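You operate a simulated robot arm through the tools that you are given. There is no shell and no other tool. Be economical: measure what you need, move in short steps, check, and stop when the job is done.

You are at the controls of a simulated robot arm. One attempt, no reset.

JOB
Tidy up at the counter by the mug tree. At the end: the clear plain glass is in the lid tray; the bag marked "peas" from the counter by the mug tree is on the counter under the towel; whatever was shut is shut again. Leave all else as you found it, and nothing knocked over. Set down upright: plain glass.

It is judged by the outcome, as a careful person would: the job done as asked, and still so three seconds after it is handed in. It fails if anything else is knocked over, pushed out of place, dropped, spilled or broken. Lids that push on must go on centred and level and be pressed home; caps that screw on are set level and turned clockwise until they are tight. Flat cloth is picked up by pressing the open fingertips on it (5 to 10 N) and closing them slowly along it; thin cloth reads only 2 to 8 mm in the jaws.

ROBOT AND FRAMES
A 7-joint arm with a two-finger parallel gripper, fixed in place. Base frame: the origin is at the foot of the arm, x ahead of it, y to its left, z up. Lengths are in m, angles in degrees, forces in N, time in s.
Its first joint turns from -166.0 to 166.0 degrees. Payload 4.4 kg.
Tool frame: the origin (TCP) lies between the finger pads and is the grasp point; the fingertips stand 0.023 m ahead of it; z points along the fingers, y is the line along which they close. Largest opening 0.094 m; finger width 0.038, thickness 0.01; the body of the gripper, 0.054 by 0.096 m, starts 0.039 m behind the TCP.
Orientation is that of the tool frame in the base frame, as a unit quaternion [w, x, y, z]. With the fingers straight down and closing along the base's y, the tool's x points along the base's -x, its y along +y and its z along -z.

CONTROLS
- The arm moves only by the tool jog_arm. Its argument "rows" is a list that holds one entry, the list of rows, each a list of 7 numbers: the shift along the base's x, y, z in m, then the turn, a rotation vector about the base's x, y, z in degrees, then the gripper command, from -1 (shut) to 1 (fully open), values between in proportion. In form: [[[dx, dy, dz, rx, ry, rz, hand], ...]]. A call has 1 to 10 rows; each row shifts and turns the commanded pose from where the row before left it. Rows are played at 5 a second. More than 0.05 m and 8.6 degrees between two rows, or a gripper value outside its range, and nothing of the call is played. A pose out of reach is approached as far as the arm can. The call stops where the force on the tool passes 40 N (or 10 N more than at its start, if that is more) or the arm is blocked; 0.2 s more then pass. The fingers move at their own pace (about 0.072 m/s each) and stop on an object; they squeeze with about 35 N. The grip force told is the motor's: it shows also when the fingers shut on nothing. Time passes only in rows, and 0.2 s behind the last, so rows that do not move let the fingers close. The reply holds the time, the measured pose of the TCP, the force on the tool along the base axes, the opening and the grip force, in the units named above and with some noise, with the torque about the TCP (base axes, N m) and any sound that the robot's microphone picked up, and new pictures: "pictures" is both (left out), scene, wrist or none.
- Cameras (640 x 400 px; columns grow to the right, rows downward): "scene" is fixed at [0.0497, -0.5011, 1.5798]; the picture's right is [0.29, -0.96, 0.00], its down [-0.70, -0.21, -0.69] and it looks along [0.66, 0.20, -0.73] (base axes); focal length 355 px, centre (320, 200). "wrist" rides on the gripper at [0.086, 0.016, -0.074] in the tool frame; the picture's right is [-0.18, 0.98, 0.00], its down [-0.58, -0.11, -0.81] and it looks along [-0.79, -0.15, 0.59] (tool axes); focal length 243 px, centre (320, 200).
- pixel_to_xyz(camera, pixels): for up to 12 pixels [column, row] of the newest picture of that camera ("zoom" is the newest enlarged one), the place [x, y, z] in the base frame of the surface seen there, good to about 0.002 m. It takes no simulated time.
- zoom(camera, box): a new picture of the part [left, top, right, bottom] of that camera's present view, enlarged. It takes no simulated time.
- finish_job(): hands the job in; it is judged then, once.

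Go step by step. Measure first, check grasps and placings, and put right what went wrong. The budget is 80 turns and 200 pictures, counting those below and the enlarged ones. Unless the task says otherwise, let go and move clear before handing in, and close with one line.

The tools are called after ">>>" as name(argument=value, ...) on one line, values as JSON. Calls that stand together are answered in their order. jog_arm: Moves the arm, as the interface text tells. Its arguments: {"type":"object","properties":{"rows":{"type":"array","items":{"type":"array","items":{"type":"array","items":{"type":"number"}}}},"pictures":{"type":"string","enum":["both","scene","wrist","none"]}},"required":["rows"]} The other tools are called the same way: pixel_to_xyz (camera, pixels) gives the place of the surface under pixels of a picture; zoom (camera, box) takes an enlarged picture of a part of a camera's view; finish_job () hands the job in.

At the start:

```text
time_s: 0.0
ee_pos: [0.7468, -0.4494, 1.1478]
orientation: [0.0, -0.001, 1.0, 0.001]
ft_force: [0.3, -0.3, 0.4]
ft_torque: [-0.02, 0.0, 0.01]
finger_gap: 0.0939
finger_force: 0.0
```

scene: 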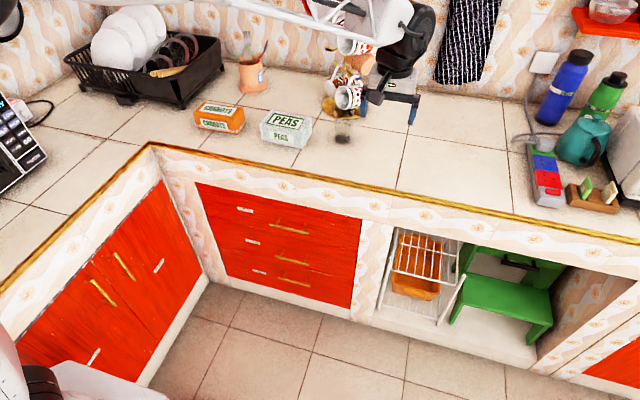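
wrist: 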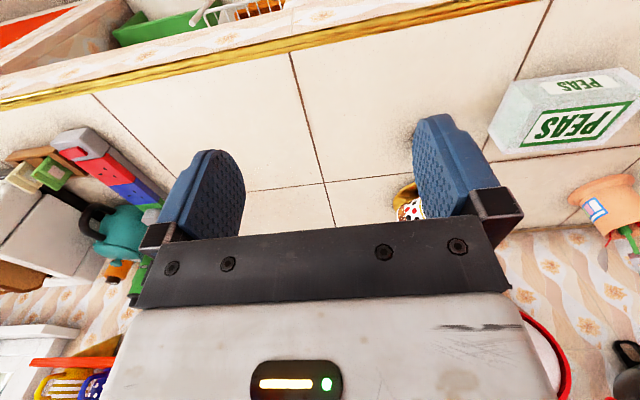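

The scene shows the PEAS bag near (287,130), a glass near (343,130) by the mug tree, and the towel at (468,40). I zoom in and measure.

>>> zoom(camera="scene", box=[180, 20, 440, 182])

>>> zoom(camera="scene", box=[400, 0, 640, 220])

>>> pixel_to_xyz(camera="scene", pixels=[[287, 120], [280, 137], [343, 122], [343, 138], [348, 98], [450, 95], [440, 130], [468, 70], [540, 180], [120, 80]])

```text
2.46 times, centred on (310, 101) of scene
```

zoom: 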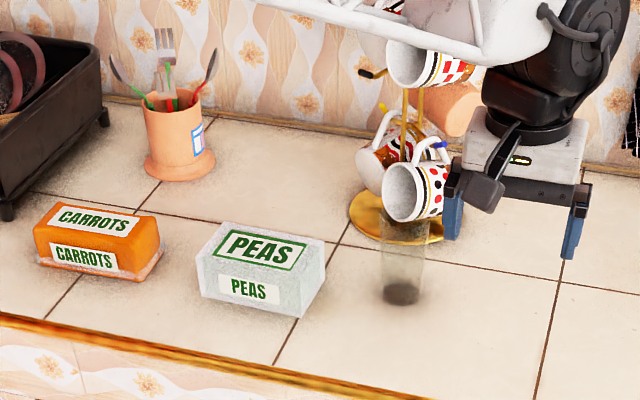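

```text
1.82 times, centred on (520, 110) of scene
```

zoom: 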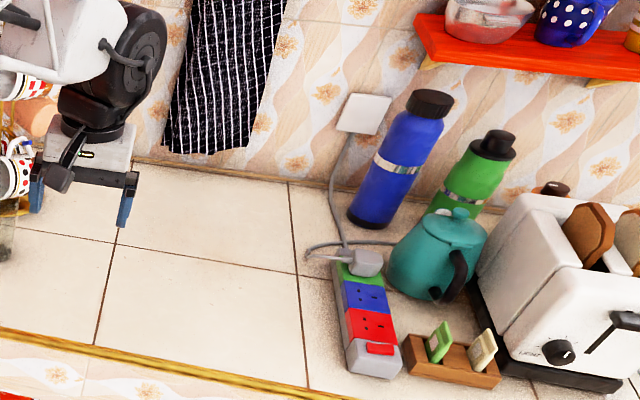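

```text
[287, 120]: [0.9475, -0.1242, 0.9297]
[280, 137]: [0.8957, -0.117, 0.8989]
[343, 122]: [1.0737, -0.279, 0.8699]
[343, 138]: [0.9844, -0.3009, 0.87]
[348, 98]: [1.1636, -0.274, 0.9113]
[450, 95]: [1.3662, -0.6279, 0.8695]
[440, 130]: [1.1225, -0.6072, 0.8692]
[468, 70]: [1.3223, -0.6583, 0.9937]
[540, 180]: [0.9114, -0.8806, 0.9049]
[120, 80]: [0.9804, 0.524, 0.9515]
```

I need to find the lid tray: the drawers have small labels, so I zoom there.

>>> zoom(camera="scene", box=[200, 190, 340, 290])

>>> zoom(camera="scene", box=[60, 230, 200, 380])

>>> zoom(camera="scene", box=[360, 210, 640, 390])

>>> zoom(camera="scene", box=[0, 0, 240, 200])

```text
4.00 times, centred on (270, 240) of scene
```

zoom: 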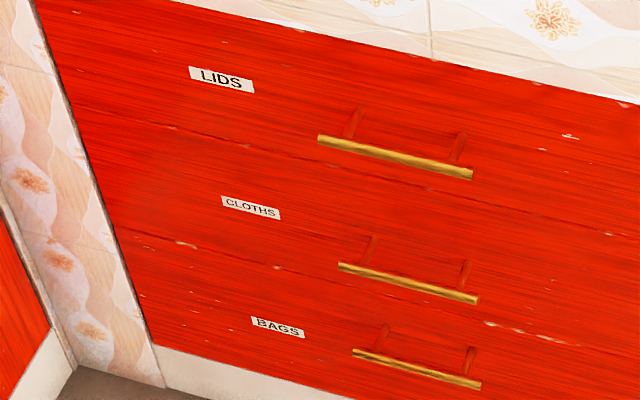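

```text
2.67 times, centred on (130, 305) of scene
```

zoom: 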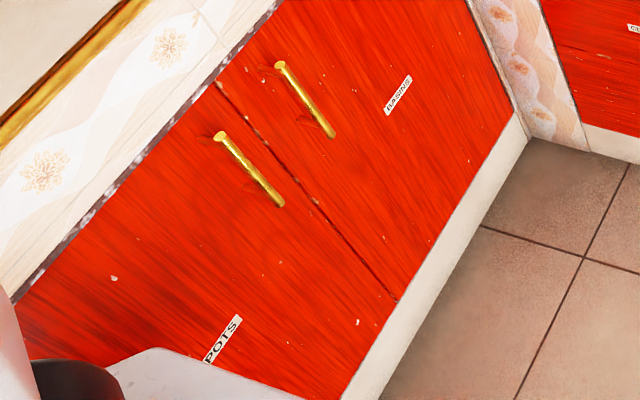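

```text
2.22 times, centred on (500, 300) of scene
```

zoom: 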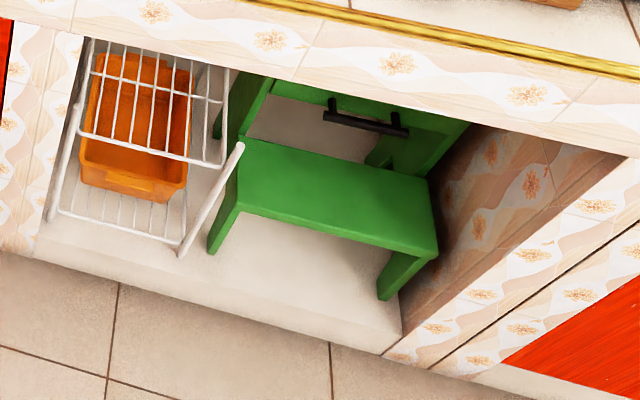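

```text
2.00 times, centred on (120, 100) of scene
```

zoom: 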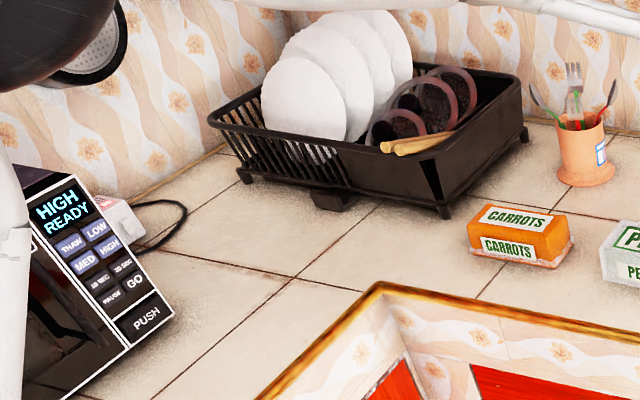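

The top drawer is labelled LIDS, so the lid tray is likely inside it. I measure its handle and the edges.

>>> pixel_to_xyz(camera="scene", pixels=[[271, 225], [289, 228], [300, 231], [308, 233], [280, 227], [245, 210], [275, 252], [292, 262], [198, 184], [360, 218], [227, 217], [270, 172]])

>>> zoom(camera="scene", box=[310, 80, 390, 150])

```text
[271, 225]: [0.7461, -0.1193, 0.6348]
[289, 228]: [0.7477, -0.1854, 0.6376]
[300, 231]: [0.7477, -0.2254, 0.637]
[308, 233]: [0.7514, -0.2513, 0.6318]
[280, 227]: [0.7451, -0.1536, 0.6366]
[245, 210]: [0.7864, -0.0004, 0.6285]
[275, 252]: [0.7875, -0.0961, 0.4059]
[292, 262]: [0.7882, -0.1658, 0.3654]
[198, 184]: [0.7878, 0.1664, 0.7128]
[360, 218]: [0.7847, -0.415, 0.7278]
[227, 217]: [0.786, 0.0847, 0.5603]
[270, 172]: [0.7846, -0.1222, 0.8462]
```

```text
5.71 times, centred on (350, 115) of scene
```

zoom: 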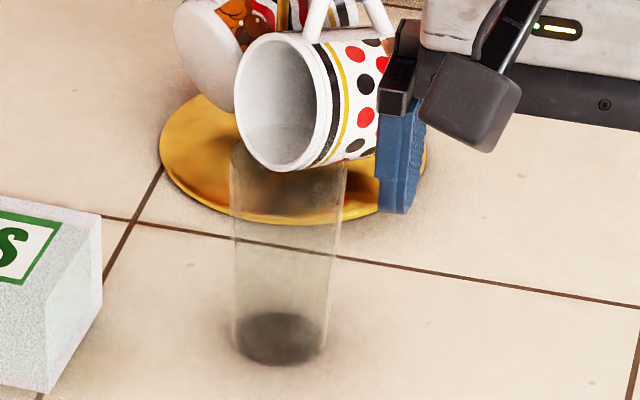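

The handle bar is at x 0.747, y -0.12 to -0.25, z 0.636, with the drawer face at x 0.787. I back off from the counter while yawing -90° so the fingers can later close vertically.

>>> jog_arm(rows=[[[-0.03, 0.026, 0.0, 0, 0, -8.5, 1], [-0.03, 0.026, 0.0, 0, 0, -8.5, 1], [-0.03, 0.026, 0, 0, 0, -8.5, 1], [-0.03, 0.026, -0.02, 0, 0, -8.5, 1], [-0.03, 0.026, -0.02, 0, 0, -8.5, 1], [-0.03, 0.026, -0.02, 0, 0, -8.5, 1], [-0.03, 0.026, -0.02, 0, 0, -8.5, 1], [-0.03, 0.026, -0.02, 0, 0, -8.5, 1], [-0.03, 0.026, -0.02, 0, 0, -8.5, 1], [-0.03, 0.026, -0.02, 0, 0, -8.5, 1]]], pictures="scene")

```text
time_s: 2.2
ee_pos: [0.4473, -0.1929, 1.0071]
orientation: [-0.001, 0.676, 0.737, 0.0]
ft_force: [-0.5, 0.2, -0.8]
ft_torque: [0.02, 0.01, 0.02]
finger_gap: 0.0941
finger_force: 0.1
```

scene: 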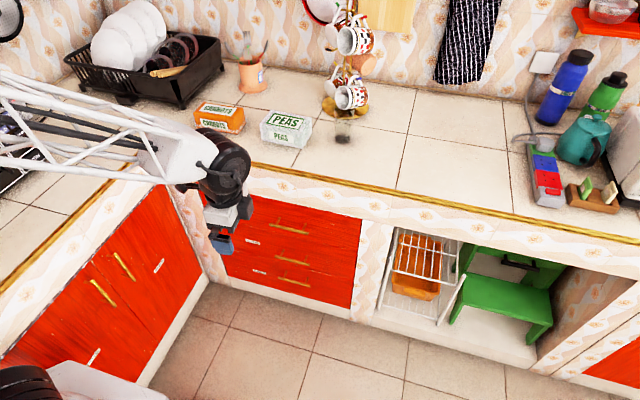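

The arm followed cleanly. Now I pitch the tool forward toward the drawer.

>>> jog_arm(rows=[[[0, 0, -0.03, 0, 0, -5, 1], [0, 0, -0.03, 0, -8.4, 0, 1], [0, 0, -0.03, 0, -8.4, 0, 1], [0, 0, -0.03, 0, -8.4, 0, 1], [0, 0, -0.03, 0, -8.4, 0, 1], [0, 0, -0.03, 0, -8.4, 0, 1], [0, 0, -0.03, 0, -8.4, 0, 1], [0, 0, -0.03, 0, -8.4, 0, 1], [0, 0, -0.03, 0, -8.4, 0, 1], [0, 0, -0.03, 0, -8.4, 0, 1]]])

```text
time_s: 4.4
ee_pos: [0.4484, -0.1915, 0.7122]
orientation: [0.437, 0.556, 0.558, 0.433]
ft_force: [-0.7, 1.2, -4.8]
ft_torque: [-0.05, -0.28, -0.07]
finger_gap: 0.0942
finger_force: 0.0
```

scene: 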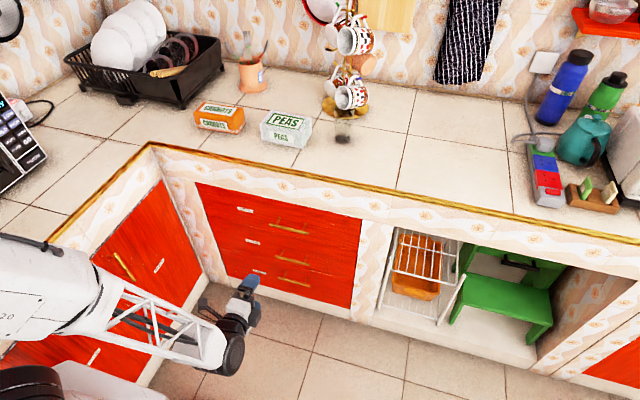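
wrist: 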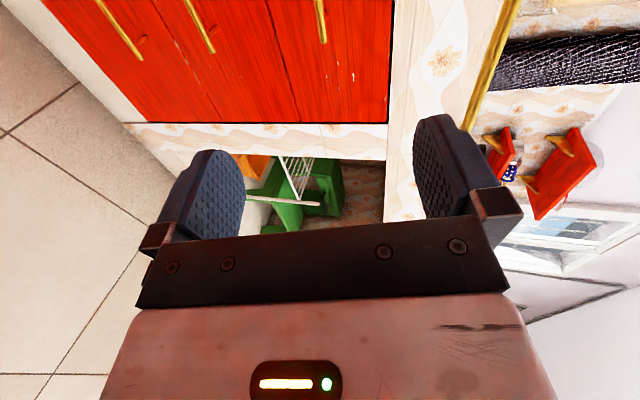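

The tool now points at the drawer. I move in front of the handle at z 0.637.

>>> jog_arm(rows=[[[0.04, 0.0015, -0.02, 0, -8, 0, 0.3], [0.04, 0.0015, -0.02, 0, 0, 0, 0.3], [0.04, 0.0015, -0.02, 0, 0, 0, 0.3], [0.04, 0.0015, -0.015, 0, 0, 0, 0.3], [0.04, 0, 0, 0, 0, 0, 0.3], [0.02, 0, 0, 0, 0, 0, 0.3]]])

```text
time_s: 5.8
ee_pos: [0.6669, -0.1819, 0.6311]
orientation: [0.472, 0.527, 0.527, 0.472]
ft_force: [0.0, 0.8, 0.3]
ft_torque: [0.03, -0.01, -0.02]
finger_gap: 0.061
finger_force: 0.0
```

scene: 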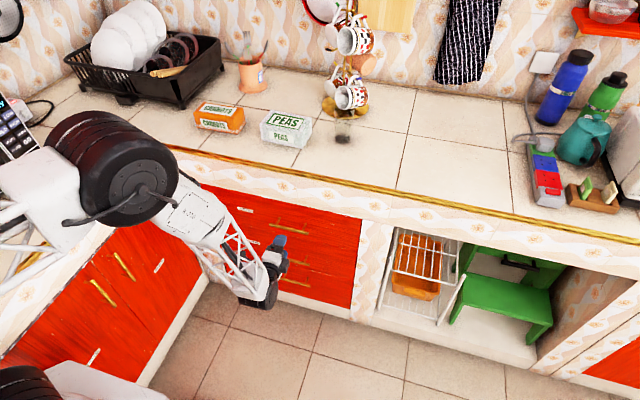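
wrist: 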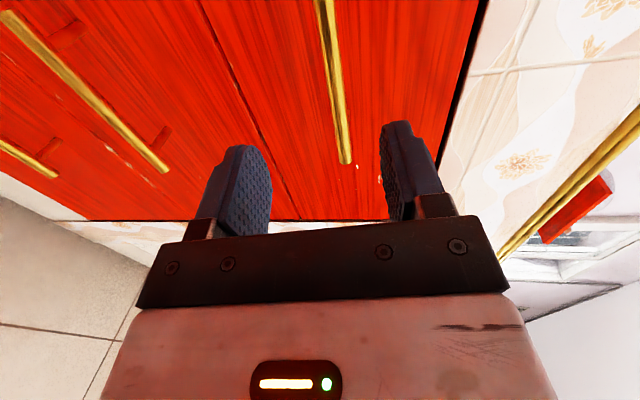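

Handle is between the fingers but slightly toward the upper one; I measure it in the wrist view.

>>> pixel_to_xyz(camera="wrist", pixels=[[343, 150], [335, 90], [325, 20], [300, 120]])

```text
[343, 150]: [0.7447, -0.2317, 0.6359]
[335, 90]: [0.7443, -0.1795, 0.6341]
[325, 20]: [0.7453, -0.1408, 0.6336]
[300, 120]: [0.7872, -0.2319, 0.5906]
```

Bar centre is about x 0.75, z 0.635. I go in 0.08 and close.

>>> jog_arm(rows=[[[0.03, 0, 0.004, 0, 0, 0, 0.3], [0.03, 0, 0, 0, 0, 0, 0.3], [0.02, 0, 0, 0, 0, 0, 0.3], [0, 0, 0, 0, 0, 0, -1], [0, 0, 0, 0, 0, 0, -1], [0, 0, 0, 0, 0, 0, -1]]], pictures="wrist")

```text
time_s: 7.3
ee_pos: [0.7466, -0.1812, 0.6331]
orientation: [0.47, 0.529, 0.528, 0.47]
ft_force: [3.8, -1.2, -2.8]
ft_torque: [-0.23, 0.0, 0.44]
finger_gap: 0.0119
finger_force: 44.4
stopped in row 6: the force on the tool passed its limit at 42 N (the readings are from after the stop); the commanded pose is now the measured one
```

wrist: 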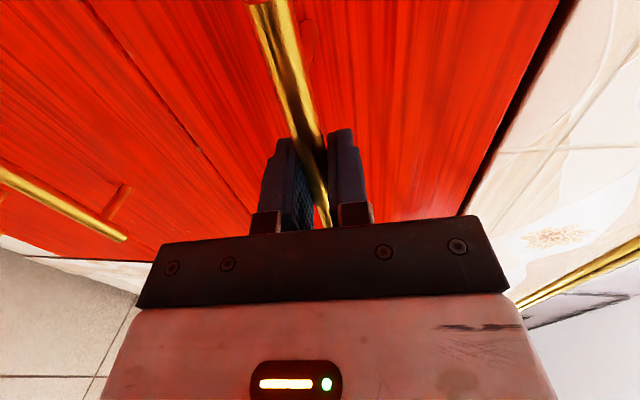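

The handle is held (gap 12 mm). I pull straight back.

>>> jog_arm(rows=[[[-0.02, 0, 0, 0, 0, 0, -1], [-0.03, 0, 0, 0, 0, 0, -1], [-0.03, 0, 0, 0, 0, 0, -1], [-0.03, 0, 0, 0, 0, 0, -1], [-0.03, 0, 0, 0, 0, 0, -1], [-0.03, 0, 0, 0, 0, 0, -1], [-0.03, 0, 0, 0, 0, 0, -1], [-0.03, 0, 0, 0, 0, 0, -1]]])

```text
time_s: 8.5
ee_pos: [0.616, -0.1804, 0.6334]
orientation: [0.469, 0.527, 0.528, 0.472]
ft_force: [0.1, 7.8, 3.7]
ft_torque: [-0.04, -0.03, 0.23]
finger_gap: 0.0118
finger_force: 45.2
stopped in row 5: the force on the tool passed its limit at 44 N (the readings are from after the stop); the commanded pose is now the measured one
```

scene: 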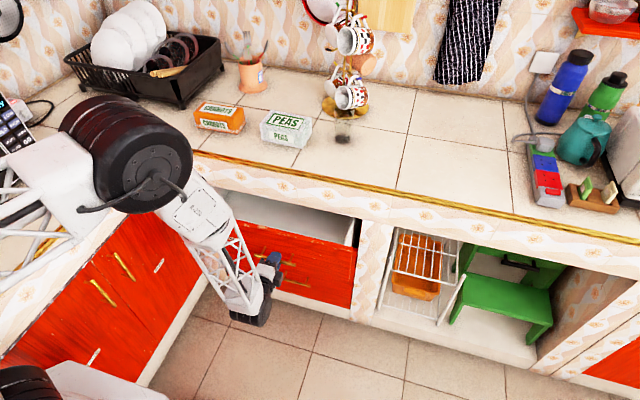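
wrist: 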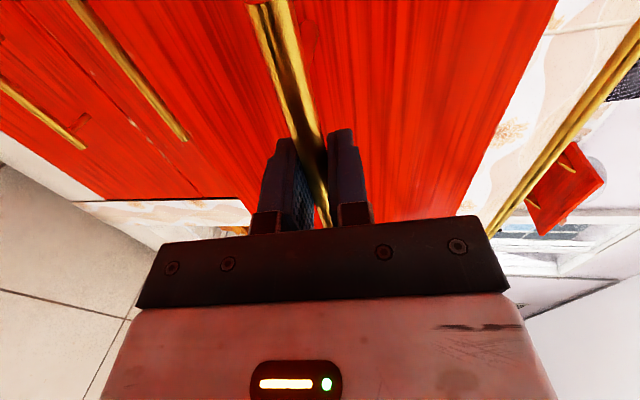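

The drawer is open by 0.13 m; the pull tripped the force limit, so I continue more slowly.

>>> jog_arm(rows=[[[-0.01, 0, 0, 0, 0, 0, -1], [-0.015, 0, 0, 0, 0, 0, -1], [-0.015, 0, 0, 0, 0, 0, -1], [-0.015, 0, 0, 0, 0, 0, -1], [-0.015, 0, 0, 0, 0, 0, -1], [-0.015, 0, 0, 0, 0, 0, -1], [-0.015, 0, 0, 0, 0, 0, -1], [-0.015, 0, 0, 0, 0, 0, -1], [-0.015, 0, 0, 0, 0, 0, -1], [-0.015, 0, 0, 0, 0, 0, -1]]], pictures="scene")

```text
time_s: 9.3
ee_pos: [0.5806, -0.1803, 0.6325]
orientation: [0.469, 0.527, 0.529, 0.472]
ft_force: [1.3, 11.7, 6.4]
ft_torque: [0.09, -0.01, -0.13]
finger_gap: 0.0117
finger_force: 44.8
stopped in row 3: the force on the tool passed its limit at 46 N (the readings are from after the stop); the commanded pose is now the measured one
```

scene: 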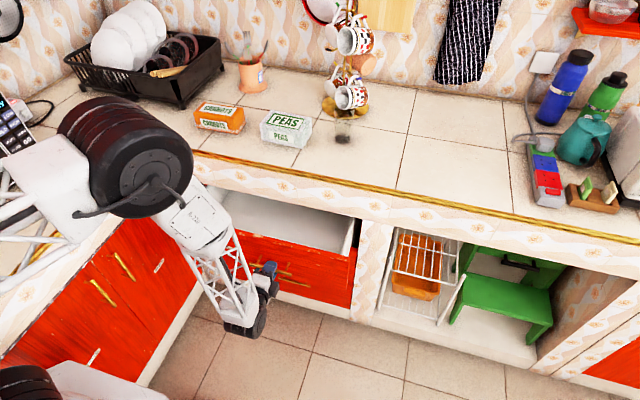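

Side forces built up (y 11.7, z 6.4), so I relax a little and pull slower.

>>> jog_arm(rows=[[[0, 0.002, 0.001, 0, 0, 0, -1], [-0.008, 0, 0, 0, 0, 0, -1], [-0.01, 0, 0, 0, 0, 0, -1], [-0.01, 0, 0, 0, 0, 0, -1], [-0.01, 0, 0, 0, 0, 0, -1], [-0.01, 0, 0, 0, 0, 0, -1], [-0.01, 0, 0, 0, 0, 0, -1], [-0.01, 0, 0, 0, 0, 0, -1], [-0.01, 0, 0, 0, 0, 0, -1], [-0.01, 0, 0, 0, 0, 0, -1]]], pictures="scene")

```text
time_s: 9.9
ee_pos: [0.5777, -0.1813, 0.632]
orientation: [0.47, 0.529, 0.528, 0.469]
ft_force: [0.6, -8.0, -2.9]
ft_torque: [-0.08, 0.03, -0.36]
finger_gap: 0.0117
finger_force: 45.2
stopped in row 2: the force on the tool passed its limit at 43 N (the readings are from after the stop); the commanded pose is now the measured one
```

scene: 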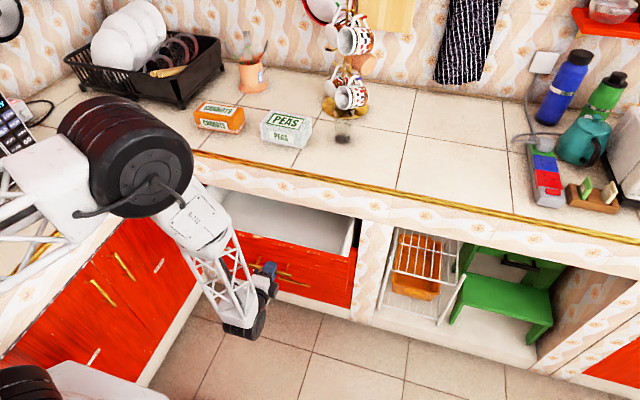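

It stopped after 3 mm, which may be the end stop; I try once more gently without the y shift.

>>> jog_arm(rows=[[[0, -0.001, 0, 0, 0, 0, -1], [-0.004, 0, 0, 0, 0, 0, -1], [-0.004, 0, 0, 0, 0, 0, -1], [-0.004, 0, 0, 0, 0, 0, -1], [-0.004, 0, 0, 0, 0, 0, -1], [-0.004, 0, 0, 0, 0, 0, -1]]])

>>> zoom(camera="scene", box=[180, 160, 380, 320])

```text
time_s: 11.3
ee_pos: [0.5577, -0.1806, 0.6328]
orientation: [0.47, 0.527, 0.53, 0.47]
ft_force: [0.5, 31.8, 10.6]
ft_torque: [0.0, 0.02, 1.07]
finger_gap: 0.0115
finger_force: 44.7
```

scene: 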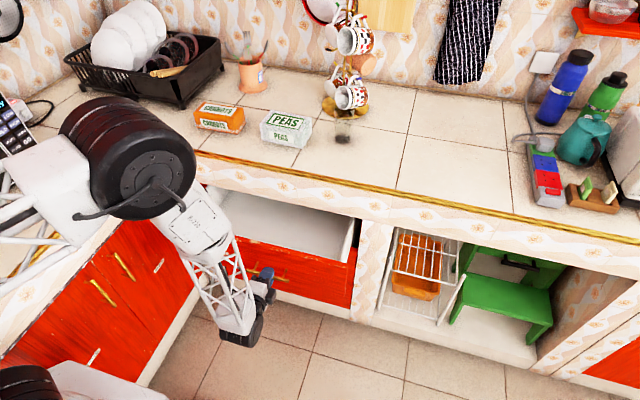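
wrist: 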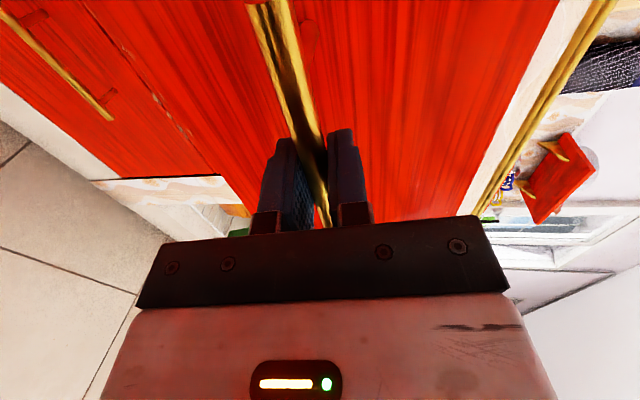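

```text
2.50 times, centred on (280, 240) of scene
```

zoom: 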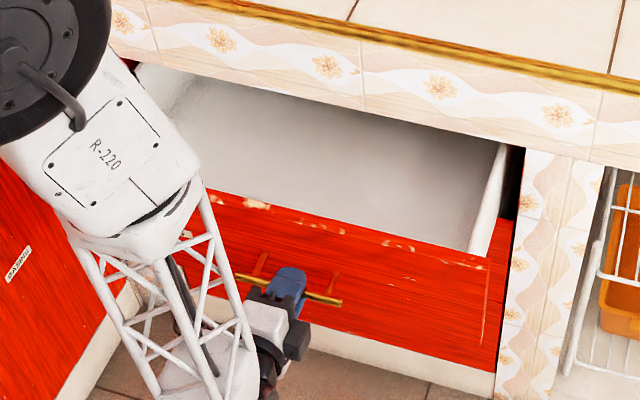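

Now open about 0.19 m and the drawer is a plain white tray inside. Side load of 32 N is on the grip, so I release and regrasp before pulling further.

>>> jog_arm(rows=[[[0, 0, 0, 0, 0, 0, 0.0], [0, 0, 0, 0, 0, 0, 0.0], [0, 0, 0, 0, 0, 0, -1], [0, 0, 0, 0, 0, 0, -1], [-0.004, 0, 0, 0, 0, 0, -1], [-0.006, 0, 0, 0, 0, 0, -1], [-0.006, 0, 0, 0, 0, 0, -1], [-0.006, 0, 0, 0, 0, 0, -1], [-0.006, 0, 0, 0, 0, 0, -1], [-0.006, 0, 0, 0, 0, 0, -1]]], pictures="none")

```text
time_s: 13.5
ee_pos: [0.5231, -0.1815, 0.6331]
orientation: [0.47, 0.527, 0.529, 0.471]
ft_force: [1.5, -13.3, -14.5]
ft_torque: [0.0, 0.03, -0.61]
finger_gap: 0.0117
finger_force: 45.2
```

Open about 0.225 m now, enough. I release, back straight off and lift away.

>>> jog_arm(rows=[[[0, 0, 0, 0, 0, 0, 0.5], [0, 0, 0, 0, 0, 0, 0.5], [-0.02, 0, 0, 0, 0, 0, 0.5], [-0.03, 0, 0, 0, 0, 0, 0.5], [-0.03, 0, 0, 0, 0, 0, 0.5], [-0.03, 0, 0.02, 0, 8.4, 0, 0.5], [0, 0, 0.04, 0, 8.4, 0, 1], [0, 0, 0.04, 0, 8.4, 0, 1], [0, 0, 0.04, 0, 8.4, 0, 1], [0, 0, 0.04, 0, 8.4, 0, 1]]])

```text
time_s: 15.7
ee_pos: [0.4153, -0.1812, 0.811]
orientation: [0.248, 0.662, 0.662, 0.249]
ft_force: [-0.1, 0.4, -0.1]
ft_torque: [0.0, 0.01, 0.03]
finger_gap: 0.0938
finger_force: 0.0
```

scene: 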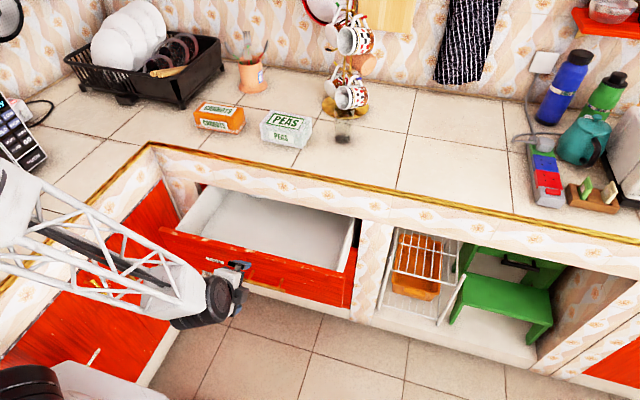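
wrist: 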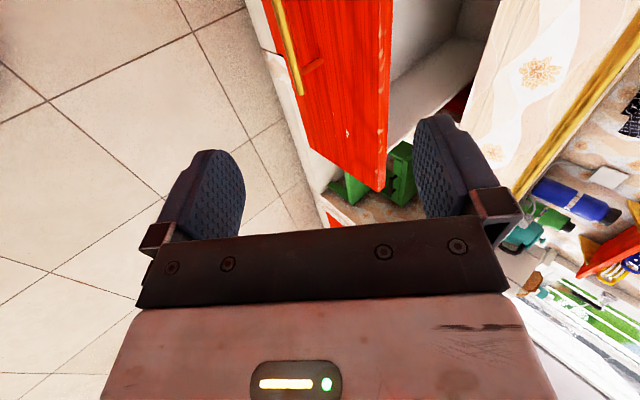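

The LIDS drawer is open and its visible floor is bare. I measure its floor, front rim and the overhead panel's lower edge, and look closely.

>>> pixel_to_xyz(camera="scene", pixels=[[270, 220], [290, 230], [330, 245], [290, 204], [330, 216], [240, 246], [300, 263], [348, 240], [300, 197], [210, 210], [340, 275], [356, 216]])

>>> zoom(camera="scene", box=[150, 160, 370, 310])

```text
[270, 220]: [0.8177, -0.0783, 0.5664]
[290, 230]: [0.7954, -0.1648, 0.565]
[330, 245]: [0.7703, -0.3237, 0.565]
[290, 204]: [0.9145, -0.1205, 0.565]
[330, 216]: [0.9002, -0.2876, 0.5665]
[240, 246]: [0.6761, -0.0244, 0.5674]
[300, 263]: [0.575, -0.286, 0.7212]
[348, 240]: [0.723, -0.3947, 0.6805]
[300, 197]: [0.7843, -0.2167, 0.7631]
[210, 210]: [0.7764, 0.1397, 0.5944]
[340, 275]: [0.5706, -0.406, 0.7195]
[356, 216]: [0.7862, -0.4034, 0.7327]
```

```text
2.67 times, centred on (260, 235) of scene
```

zoom: 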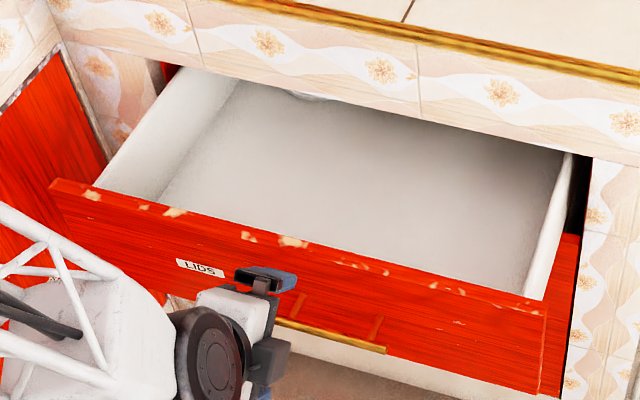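

The drawer floor is at z 0.565, rim at 0.72, panel above at 0.73, so the 0.11 m glass fits inside. Now I raise the hand and turn it back for the glass, and measure the mug and bag near it.

>>> jog_arm(rows=[[[0, 0, 0.05, 0, 8.22, 0, 1], [0, 0, 0.05, 0, 8.22, 0, 1], [0, 0, 0.05, 0, 8.22, 0, 1], [0, 0, 0.05, 0, 8.22, 0, 1], [0, 0, 0.05, 0, 8.22, 0, 1], [0.02, -0.01, 0.02, 0, 0, 8.5, 1], [0.02, -0.01, 0.02, 0, 0, 8.5, 1], [0.02, -0.01, 0, 0, 0, 8.5, 1], [0.02, -0.01, 0, 0, 0, 8.5, 1], [0.02, -0.01, 0, 0, 0, 8.5, 1]]], pictures="none")

>>> pixel_to_xyz(camera="scene", pixels=[[340, 95], [350, 106], [362, 98], [340, 118], [315, 118], [262, 126], [298, 147], [272, 111], [311, 118], [263, 138], [358, 112], [302, 145]])

```text
time_s: 17.9
ee_pos: [0.5117, -0.2302, 1.104]
orientation: [0.0, 0.402, 0.916, 0.003]
ft_force: [0.2, -1.2, 0.6]
ft_torque: [-0.01, 0.04, -0.02]
finger_gap: 0.094
finger_force: 0.1
```

```text
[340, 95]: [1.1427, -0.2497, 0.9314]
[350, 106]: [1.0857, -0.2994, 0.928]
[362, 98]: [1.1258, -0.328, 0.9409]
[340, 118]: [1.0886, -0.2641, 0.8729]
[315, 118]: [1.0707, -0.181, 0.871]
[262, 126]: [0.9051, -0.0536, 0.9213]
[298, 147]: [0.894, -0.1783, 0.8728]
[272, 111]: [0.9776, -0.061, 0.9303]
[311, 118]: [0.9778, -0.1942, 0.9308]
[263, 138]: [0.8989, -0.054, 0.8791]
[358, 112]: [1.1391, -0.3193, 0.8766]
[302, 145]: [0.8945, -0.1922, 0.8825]
```

Glass base is about (0.983,-0.301), mugs hang at x ≥ 1.08. I go to a pre-grasp with the hand yawed to -17° and tilted 30° forward.

>>> jog_arm(rows=[[[0.041, -0.0052, 0, 0, 0, 7.6, 1], [0.041, -0.0052, 0, 0, 0, 7.6, 1], [0.041, -0.0052, 0, 0, 0, 7.6, 1], [0.041, -0.0052, 0, 0, 0, 7.6, 1], [0.041, -0.0052, -0.01, -2.19, -7.17, 0, 1], [0.041, -0.0052, -0.01, -2.19, -7.17, 0, 1], [0.041, -0.0052, -0.01, -2.19, -7.17, 0, 1], [0.041, -0.0052, -0.01, -2.19, -7.17, 0, 1], [0.041, -0.0052, -0.01, 0, 0, 0, 1], [0.041, -0.0052, -0.01, 0, 0, 0, 1]]])

```text
time_s: 20.1
ee_pos: [0.9222, -0.2844, 1.0441]
orientation: [0.256, 0.143, 0.955, -0.035]
ft_force: [0.2, 0.2, 0.3]
ft_torque: [-0.04, -0.02, 0.0]
finger_gap: 0.0941
finger_force: 0.1
```

scene: 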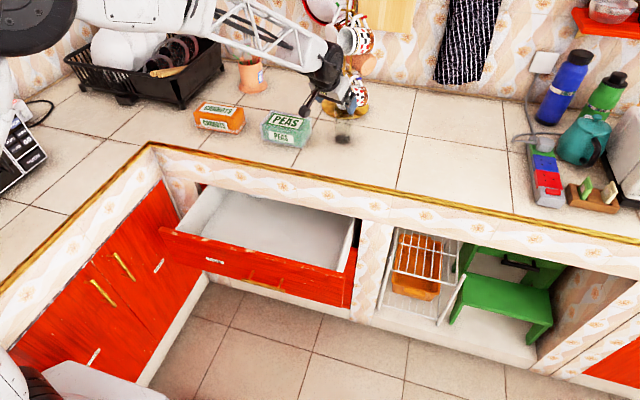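
wrist: 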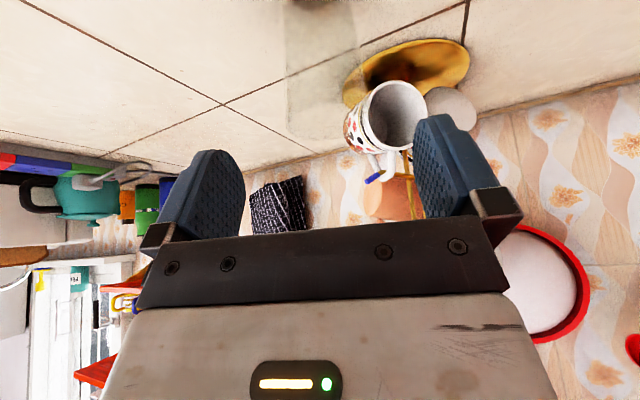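

The glass stands between the finger lines (centre column ~318). I check its base position from the wrist view.

>>> zoom(camera="wrist", box=[240, 0, 400, 160])

>>> zoom(camera="scene", box=[290, 70, 390, 160])

>>> pixel_to_xyz(camera="scene", pixels=[[343, 143], [343, 135], [335, 139], [351, 139]])

>>> pixel_to_xyz(camera="wrist", pixels=[[315, 4], [285, 4], [350, 4], [395, 85], [350, 110]])

```text
2.50 times, centred on (320, 80) of wrist
```

zoom: 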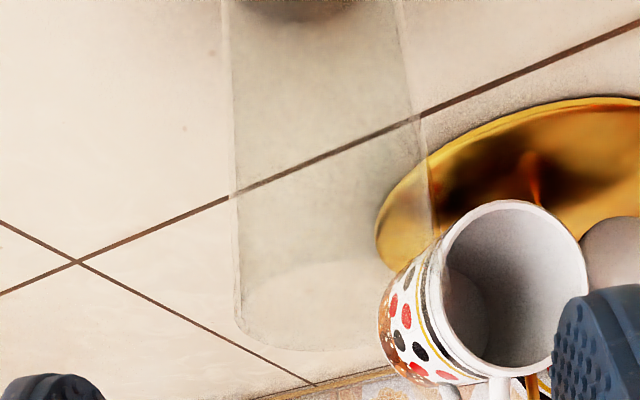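

```text
4.44 times, centred on (340, 115) of scene
```

zoom: 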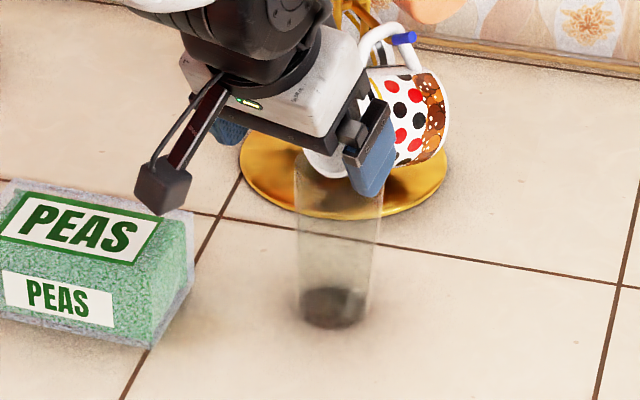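

```text
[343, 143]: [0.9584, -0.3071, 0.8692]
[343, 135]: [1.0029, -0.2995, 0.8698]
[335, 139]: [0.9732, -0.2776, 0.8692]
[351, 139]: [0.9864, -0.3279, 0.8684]
```

```text
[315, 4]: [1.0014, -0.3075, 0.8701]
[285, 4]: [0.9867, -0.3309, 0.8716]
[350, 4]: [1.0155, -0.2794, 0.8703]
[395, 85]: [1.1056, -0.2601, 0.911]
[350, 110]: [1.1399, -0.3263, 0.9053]
```

Base centre is (0.982,-0.302), rim about z 0.98. I descend along the tool to TCP z ≈ 0.963 with open fingers.

>>> jog_arm(rows=[[[0.015, -0.0045, -0.021, 0, 0, 0, 1], [0.015, -0.0045, -0.02, 0, 0, 0, 1], [0.015, -0.0045, -0.02, 0, 0, 0, 1], [0.014, -0.004, -0.02, 0, 0, 0, 1]]])

>>> zoom(camera="scene", box=[290, 70, 390, 160])

```text
time_s: 21.1
ee_pos: [0.9821, -0.302, 0.9631]
orientation: [0.257, 0.142, 0.955, -0.036]
ft_force: [-3.4, 1.8, 6.6]
ft_torque: [0.1, 0.09, 0.0]
finger_gap: 0.0942
finger_force: 0.2
```

scene: 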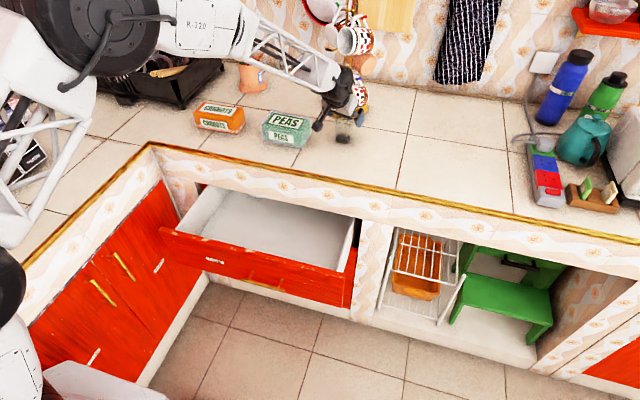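
wrist: 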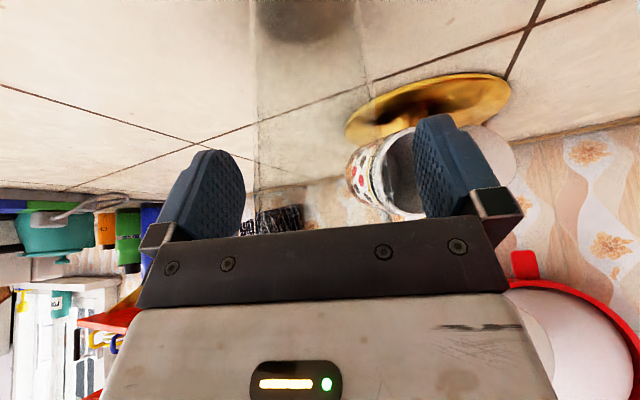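

```text
4.44 times, centred on (340, 115) of scene
```

zoom: 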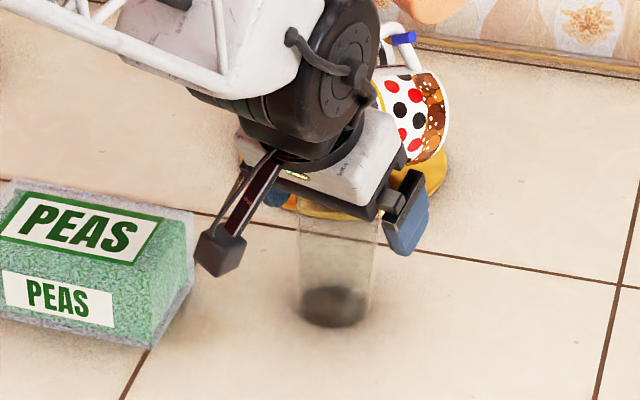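

A 7 N push back along the tool suggests the palm touches the rim, so I back off 8 mm and then close.

>>> jog_arm(rows=[[[-0.0038, 0.0012, 0.007, 0, 0, 0, 1], [0, 0, 0, 0, 0, 0, 1]]], pictures="wrist")

>>> zoom(camera="wrist", box=[200, 0, 440, 240])

```text
time_s: 21.7
ee_pos: [0.9776, -0.3002, 0.97]
orientation: [0.255, 0.144, 0.956, -0.036]
ft_force: [0.9, 0.6, 0.1]
ft_torque: [-0.03, -0.01, 0.0]
finger_gap: 0.0941
finger_force: 0.1
```

wrist: 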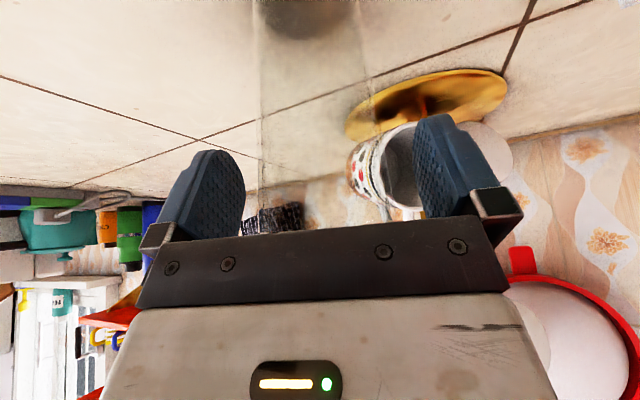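

```text
1.67 times, centred on (320, 120) of wrist
```

zoom: 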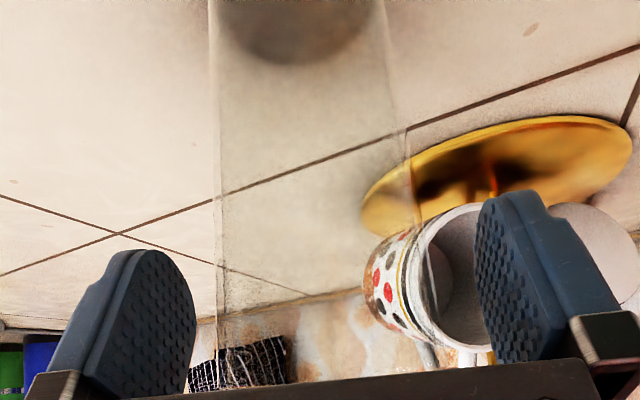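

The glass is centred between the pads. I close gradually, aiming just under the glass's width.

>>> jog_arm(rows=[[[0, 0, 0, 0, 0, 0, 0.6], [0, 0, 0, 0, 0, 0, 0.45], [0, 0, 0, 0, 0, 0, 0.3], [0, 0, 0, 0, 0, 0, 0.2], [0, 0, 0, 0, 0, 0, 0.2]]], pictures="wrist")

```text
time_s: 22.9
ee_pos: [0.978, -0.2996, 0.9698]
orientation: [0.256, 0.143, 0.955, -0.035]
ft_force: [-0.2, -0.1, 0.0]
ft_torque: [0.02, -0.05, -0.01]
finger_gap: 0.0603
finger_force: 34.2
```

wrist: 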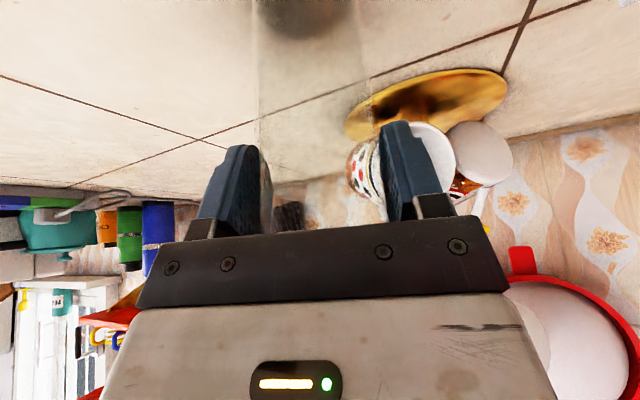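

The glass is held at gap 60 mm, TCP 0.100 above its base. I lift it, draw back over the drawer and yaw toward -90°.

>>> jog_arm(rows=[[[0, 0, 0.02, 0, 0, 0, 0.2], [-0.01, 0, 0.03, 0, 0, 0, 0.2], [-0.02, 0, 0.03, 0, 0, 0, 0.2], [-0.038, 0, 0, 0, 0, -8.1, 0.2], [-0.038, 0, 0, 0, 0, -8.1, 0.2], [-0.038, 0, 0, 0, 0, -8.1, 0.2], [-0.038, 0, 0, 0, 0, -8.1, 0.2], [-0.038, 0, 0, 0, 0, -8.1, 0.2], [-0.038, 0, 0, 0, 0, -8.1, 0.2], [-0.038, 0, 0, 0, 0, -8.1, 0.2]]])

```text
time_s: 25.1
ee_pos: [0.6819, -0.2986, 1.049]
orientation: [0.207, 0.581, 0.772, -0.153]
ft_force: [-0.7, -0.9, -0.9]
ft_torque: [-0.01, 0.01, 0.01]
finger_gap: 0.0601
finger_force: 35.0
```

scene: 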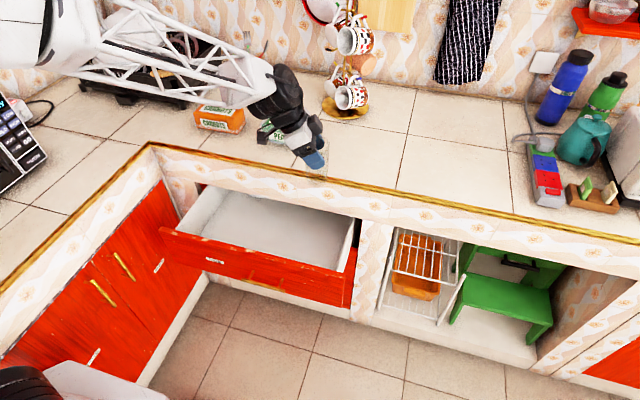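
wrist: 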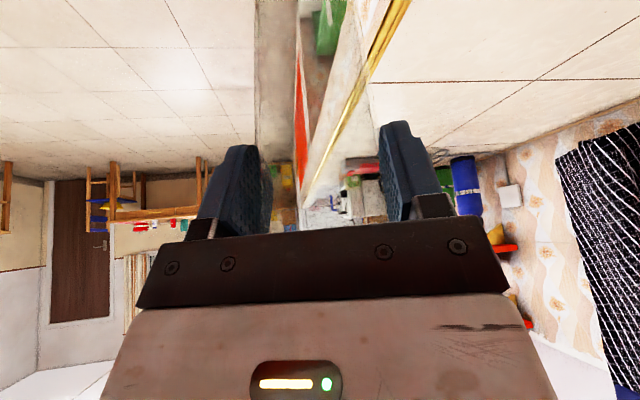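

Still held. I finish the yaw and descend above the open drawer.

>>> jog_arm(rows=[[[0, 0, -0.03, 0, 0, -8.1, 0.2], [0, 0, -0.03, 0, 0, -8.1, 0.2], [0, 0, -0.04, 0, 0, 0, 0.2], [0, 0, -0.04, 0, 0, 0, 0.2], [0, 0, -0.04, 0, 0, 0, 0.2], [0, 0, -0.03, 0, 0, 0, 0.2]]])

>>> zoom(camera="scene", box=[200, 110, 400, 300])

```text
time_s: 26.5
ee_pos: [0.6846, -0.2995, 0.8403]
orientation: [0.184, 0.682, 0.684, -0.181]
ft_force: [-0.3, -0.1, -1.4]
ft_torque: [0.02, -0.03, -0.01]
finger_gap: 0.0598
finger_force: 35.6
```

scene: 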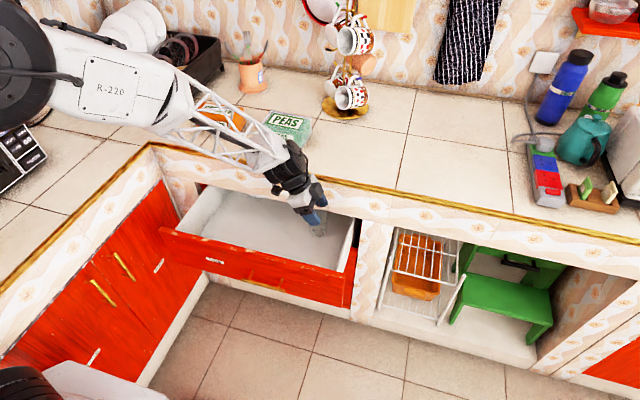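
wrist: 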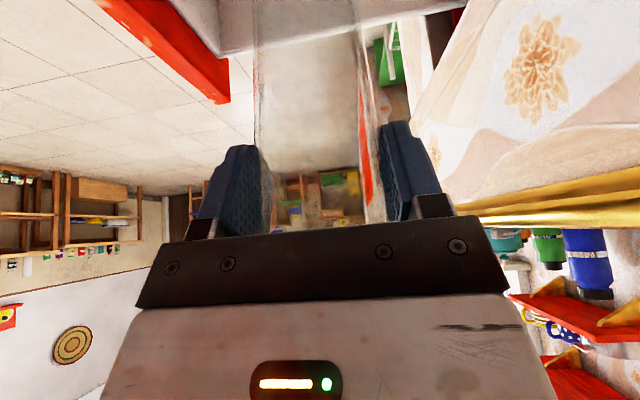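

```text
2.11 times, centred on (300, 205) of scene
```

zoom: 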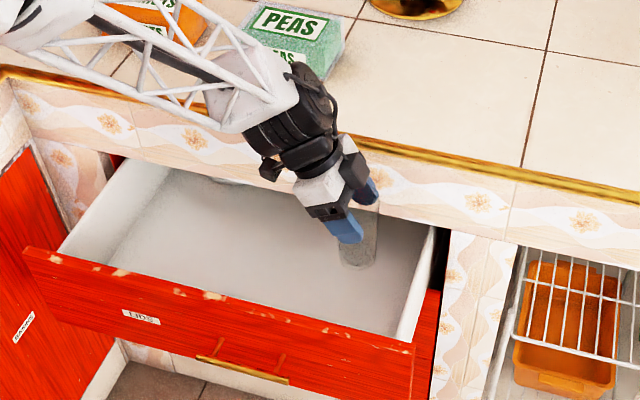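

The glass hangs upright above the drawer floor. I check the left counter's edge and the gold lip before going lower.

>>> pixel_to_xyz(camera="scene", pixels=[[150, 143], [60, 232], [350, 186], [190, 118], [215, 130], [265, 150], [60, 70], [100, 80], [150, 90], [240, 130]])

```text
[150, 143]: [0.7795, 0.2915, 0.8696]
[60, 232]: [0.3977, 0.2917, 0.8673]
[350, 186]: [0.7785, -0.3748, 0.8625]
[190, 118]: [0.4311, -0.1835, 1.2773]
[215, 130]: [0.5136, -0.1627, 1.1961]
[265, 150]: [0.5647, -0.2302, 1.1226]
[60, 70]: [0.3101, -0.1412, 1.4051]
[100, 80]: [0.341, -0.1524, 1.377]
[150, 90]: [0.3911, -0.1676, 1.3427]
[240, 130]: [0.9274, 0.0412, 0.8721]
```

The forearm is well clear of the counters. I lower the glass to just above the drawer floor.

>>> jog_arm(rows=[[[-0.006, 0, -0.03, 0, 0, 0, 0.2], [-0.006, 0, -0.03, 0, 0, 0, 0.2], [0, 0, -0.03, 0, 0, 0, 0.2], [0, 0, -0.03, 0, 0, 0, 0.2], [0, 0, -0.025, 0, 0, 0, 0.2], [0, 0, -0.02, 0, 0, 0, 0.2]]])

>>> zoom(camera="scene", box=[230, 150, 390, 300])

```text
time_s: 27.9
ee_pos: [0.6692, -0.3015, 0.6739]
orientation: [0.184, 0.683, 0.683, -0.181]
ft_force: [0.6, 0.5, -1.1]
ft_torque: [0.02, 0.02, -0.01]
finger_gap: 0.0598
finger_force: 35.0
```

scene: 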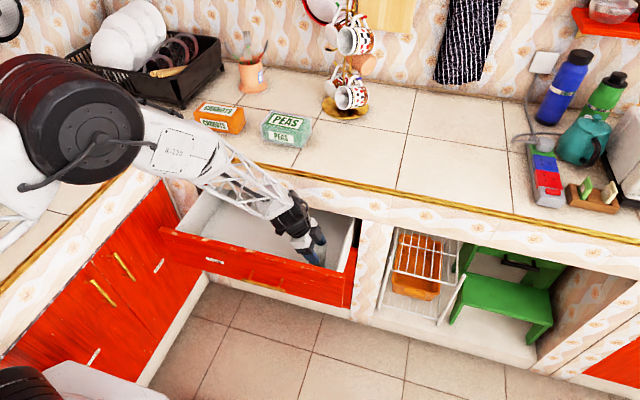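
wrist: 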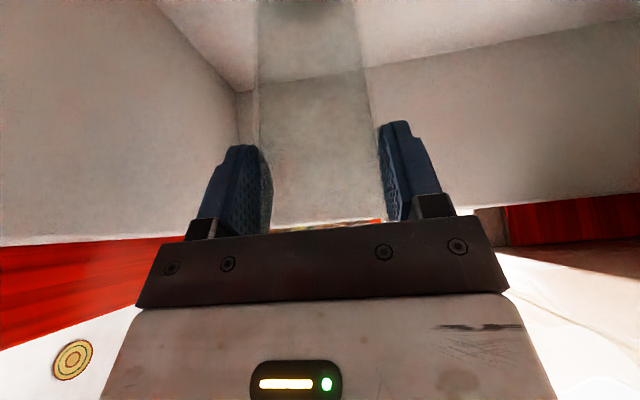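

```text
2.67 times, centred on (310, 225) of scene
```

zoom: 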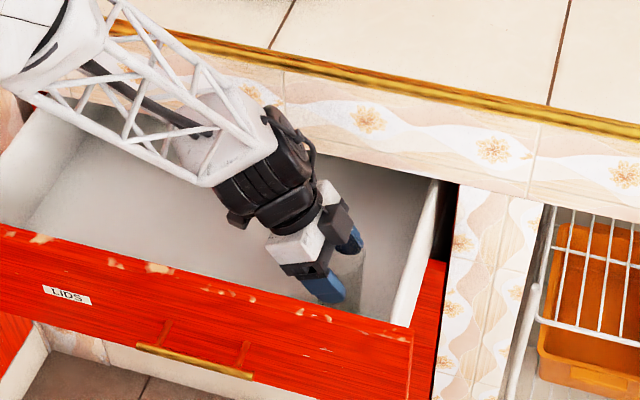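

About 9 mm remains. I lower in small steps watching the force.

>>> jog_arm(rows=[[[0, 0, -0.003, 0, 0, 0, 0.2], [0, 0, -0.003, 0, 0, 0, 0.2], [0, 0, -0.002, 0, 0, 0, 0.2], [0, 0, -0.001, 0, 0, 0, 0.2]]], pictures="none")

```text
time_s: 28.9
ee_pos: [0.6709, -0.2991, 0.665]
orientation: [0.185, 0.683, 0.684, -0.18]
ft_force: [-0.7, -1.7, 4.3]
ft_torque: [-0.23, 0.19, 0.04]
finger_gap: 0.0595
finger_force: 35.2
```

Contact at 4 N, right at the expected height. I open and retreat along the tool axis.

>>> jog_arm(rows=[[[0, 0, 0, 0, 0, 0, 0.35], [0, 0, 0, 0, 0, 0, 0.6], [0, 0, 0, 0, 0, 0, 1], [0, 0, 0, 0, 0, 0, 1], [0, 0.01, 0.0173, 0, 0, 0, 1], [0, 0.015, 0.026, 0, 0, 0, 1], [0, 0.02, 0.0346, 0, 0, 0, 1], [0, 0.02, 0.0346, 0, 0, 0, 1], [0, 0.0, 0.045, 0, 0, 0, 1], [0, 0.0, 0.045, 0, 0, 0, 1]]])

>>> zoom(camera="scene", box=[230, 150, 390, 300])

```text
time_s: 31.1
ee_pos: [0.6686, -0.236, 0.8676]
orientation: [0.184, 0.683, 0.684, -0.181]
ft_force: [0.0, -0.7, -0.6]
ft_torque: [0.03, -0.02, 0.01]
finger_gap: 0.0943
finger_force: 0.1
```

scene: 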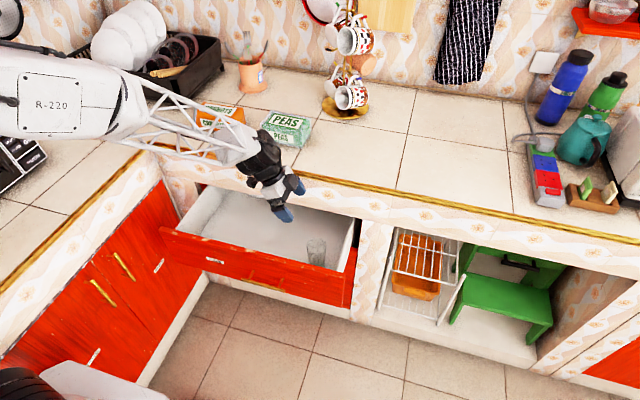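
wrist: 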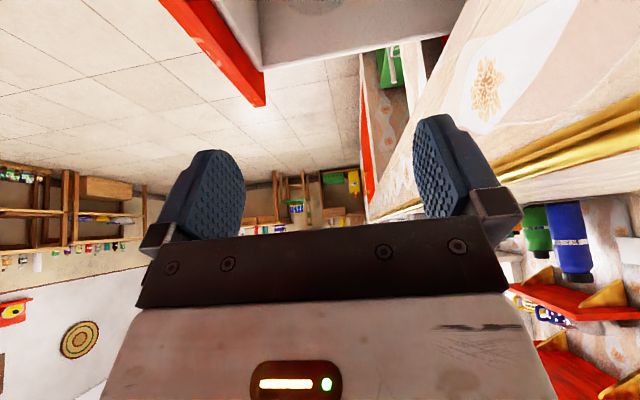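

```text
2.67 times, centred on (310, 225) of scene
```

zoom: 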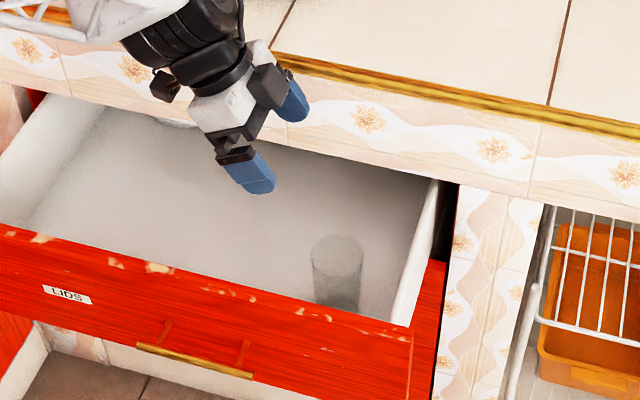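

The glass stands upright in the drawer at (317,250). Now I back off and turn the hand forward to push the drawer shut with closed fingertips.

>>> jog_arm(rows=[[[-0.02, 0.005, 0.01, 0, 0, 8.3, -1], [-0.025, 0.005, 0.01, 0, 0, 8.3, -1], [-0.025, 0.005, 0, 0, 0, 8.3, -1], [-0.025, 0.005, 0, 0, 0, 8.3, -1], [-0.025, 0.005, 0, 0, 0, 8.3, -1], [-0.025, 0.005, 0, 0, 0, 8.3, -1], [-0.03, 0.005, 0, 0, 0, 8.3, -1], [-0.03, 0.005, 0, 0, 0, 8.3, -1], [-0.03, 0.005, 0, 0, 0, 8.3, -1], [-0.03, 0.005, 0, 0, 0, 8.3, -1]]], pictures="none")

```text
time_s: 33.3
ee_pos: [0.4055, -0.1845, 0.8838]
orientation: [0.258, 0.061, 0.964, -0.013]
ft_force: [-1.4, 0.1, -0.4]
ft_torque: [-0.01, -0.02, 0.01]
finger_gap: 0.0
finger_force: 35.0
```

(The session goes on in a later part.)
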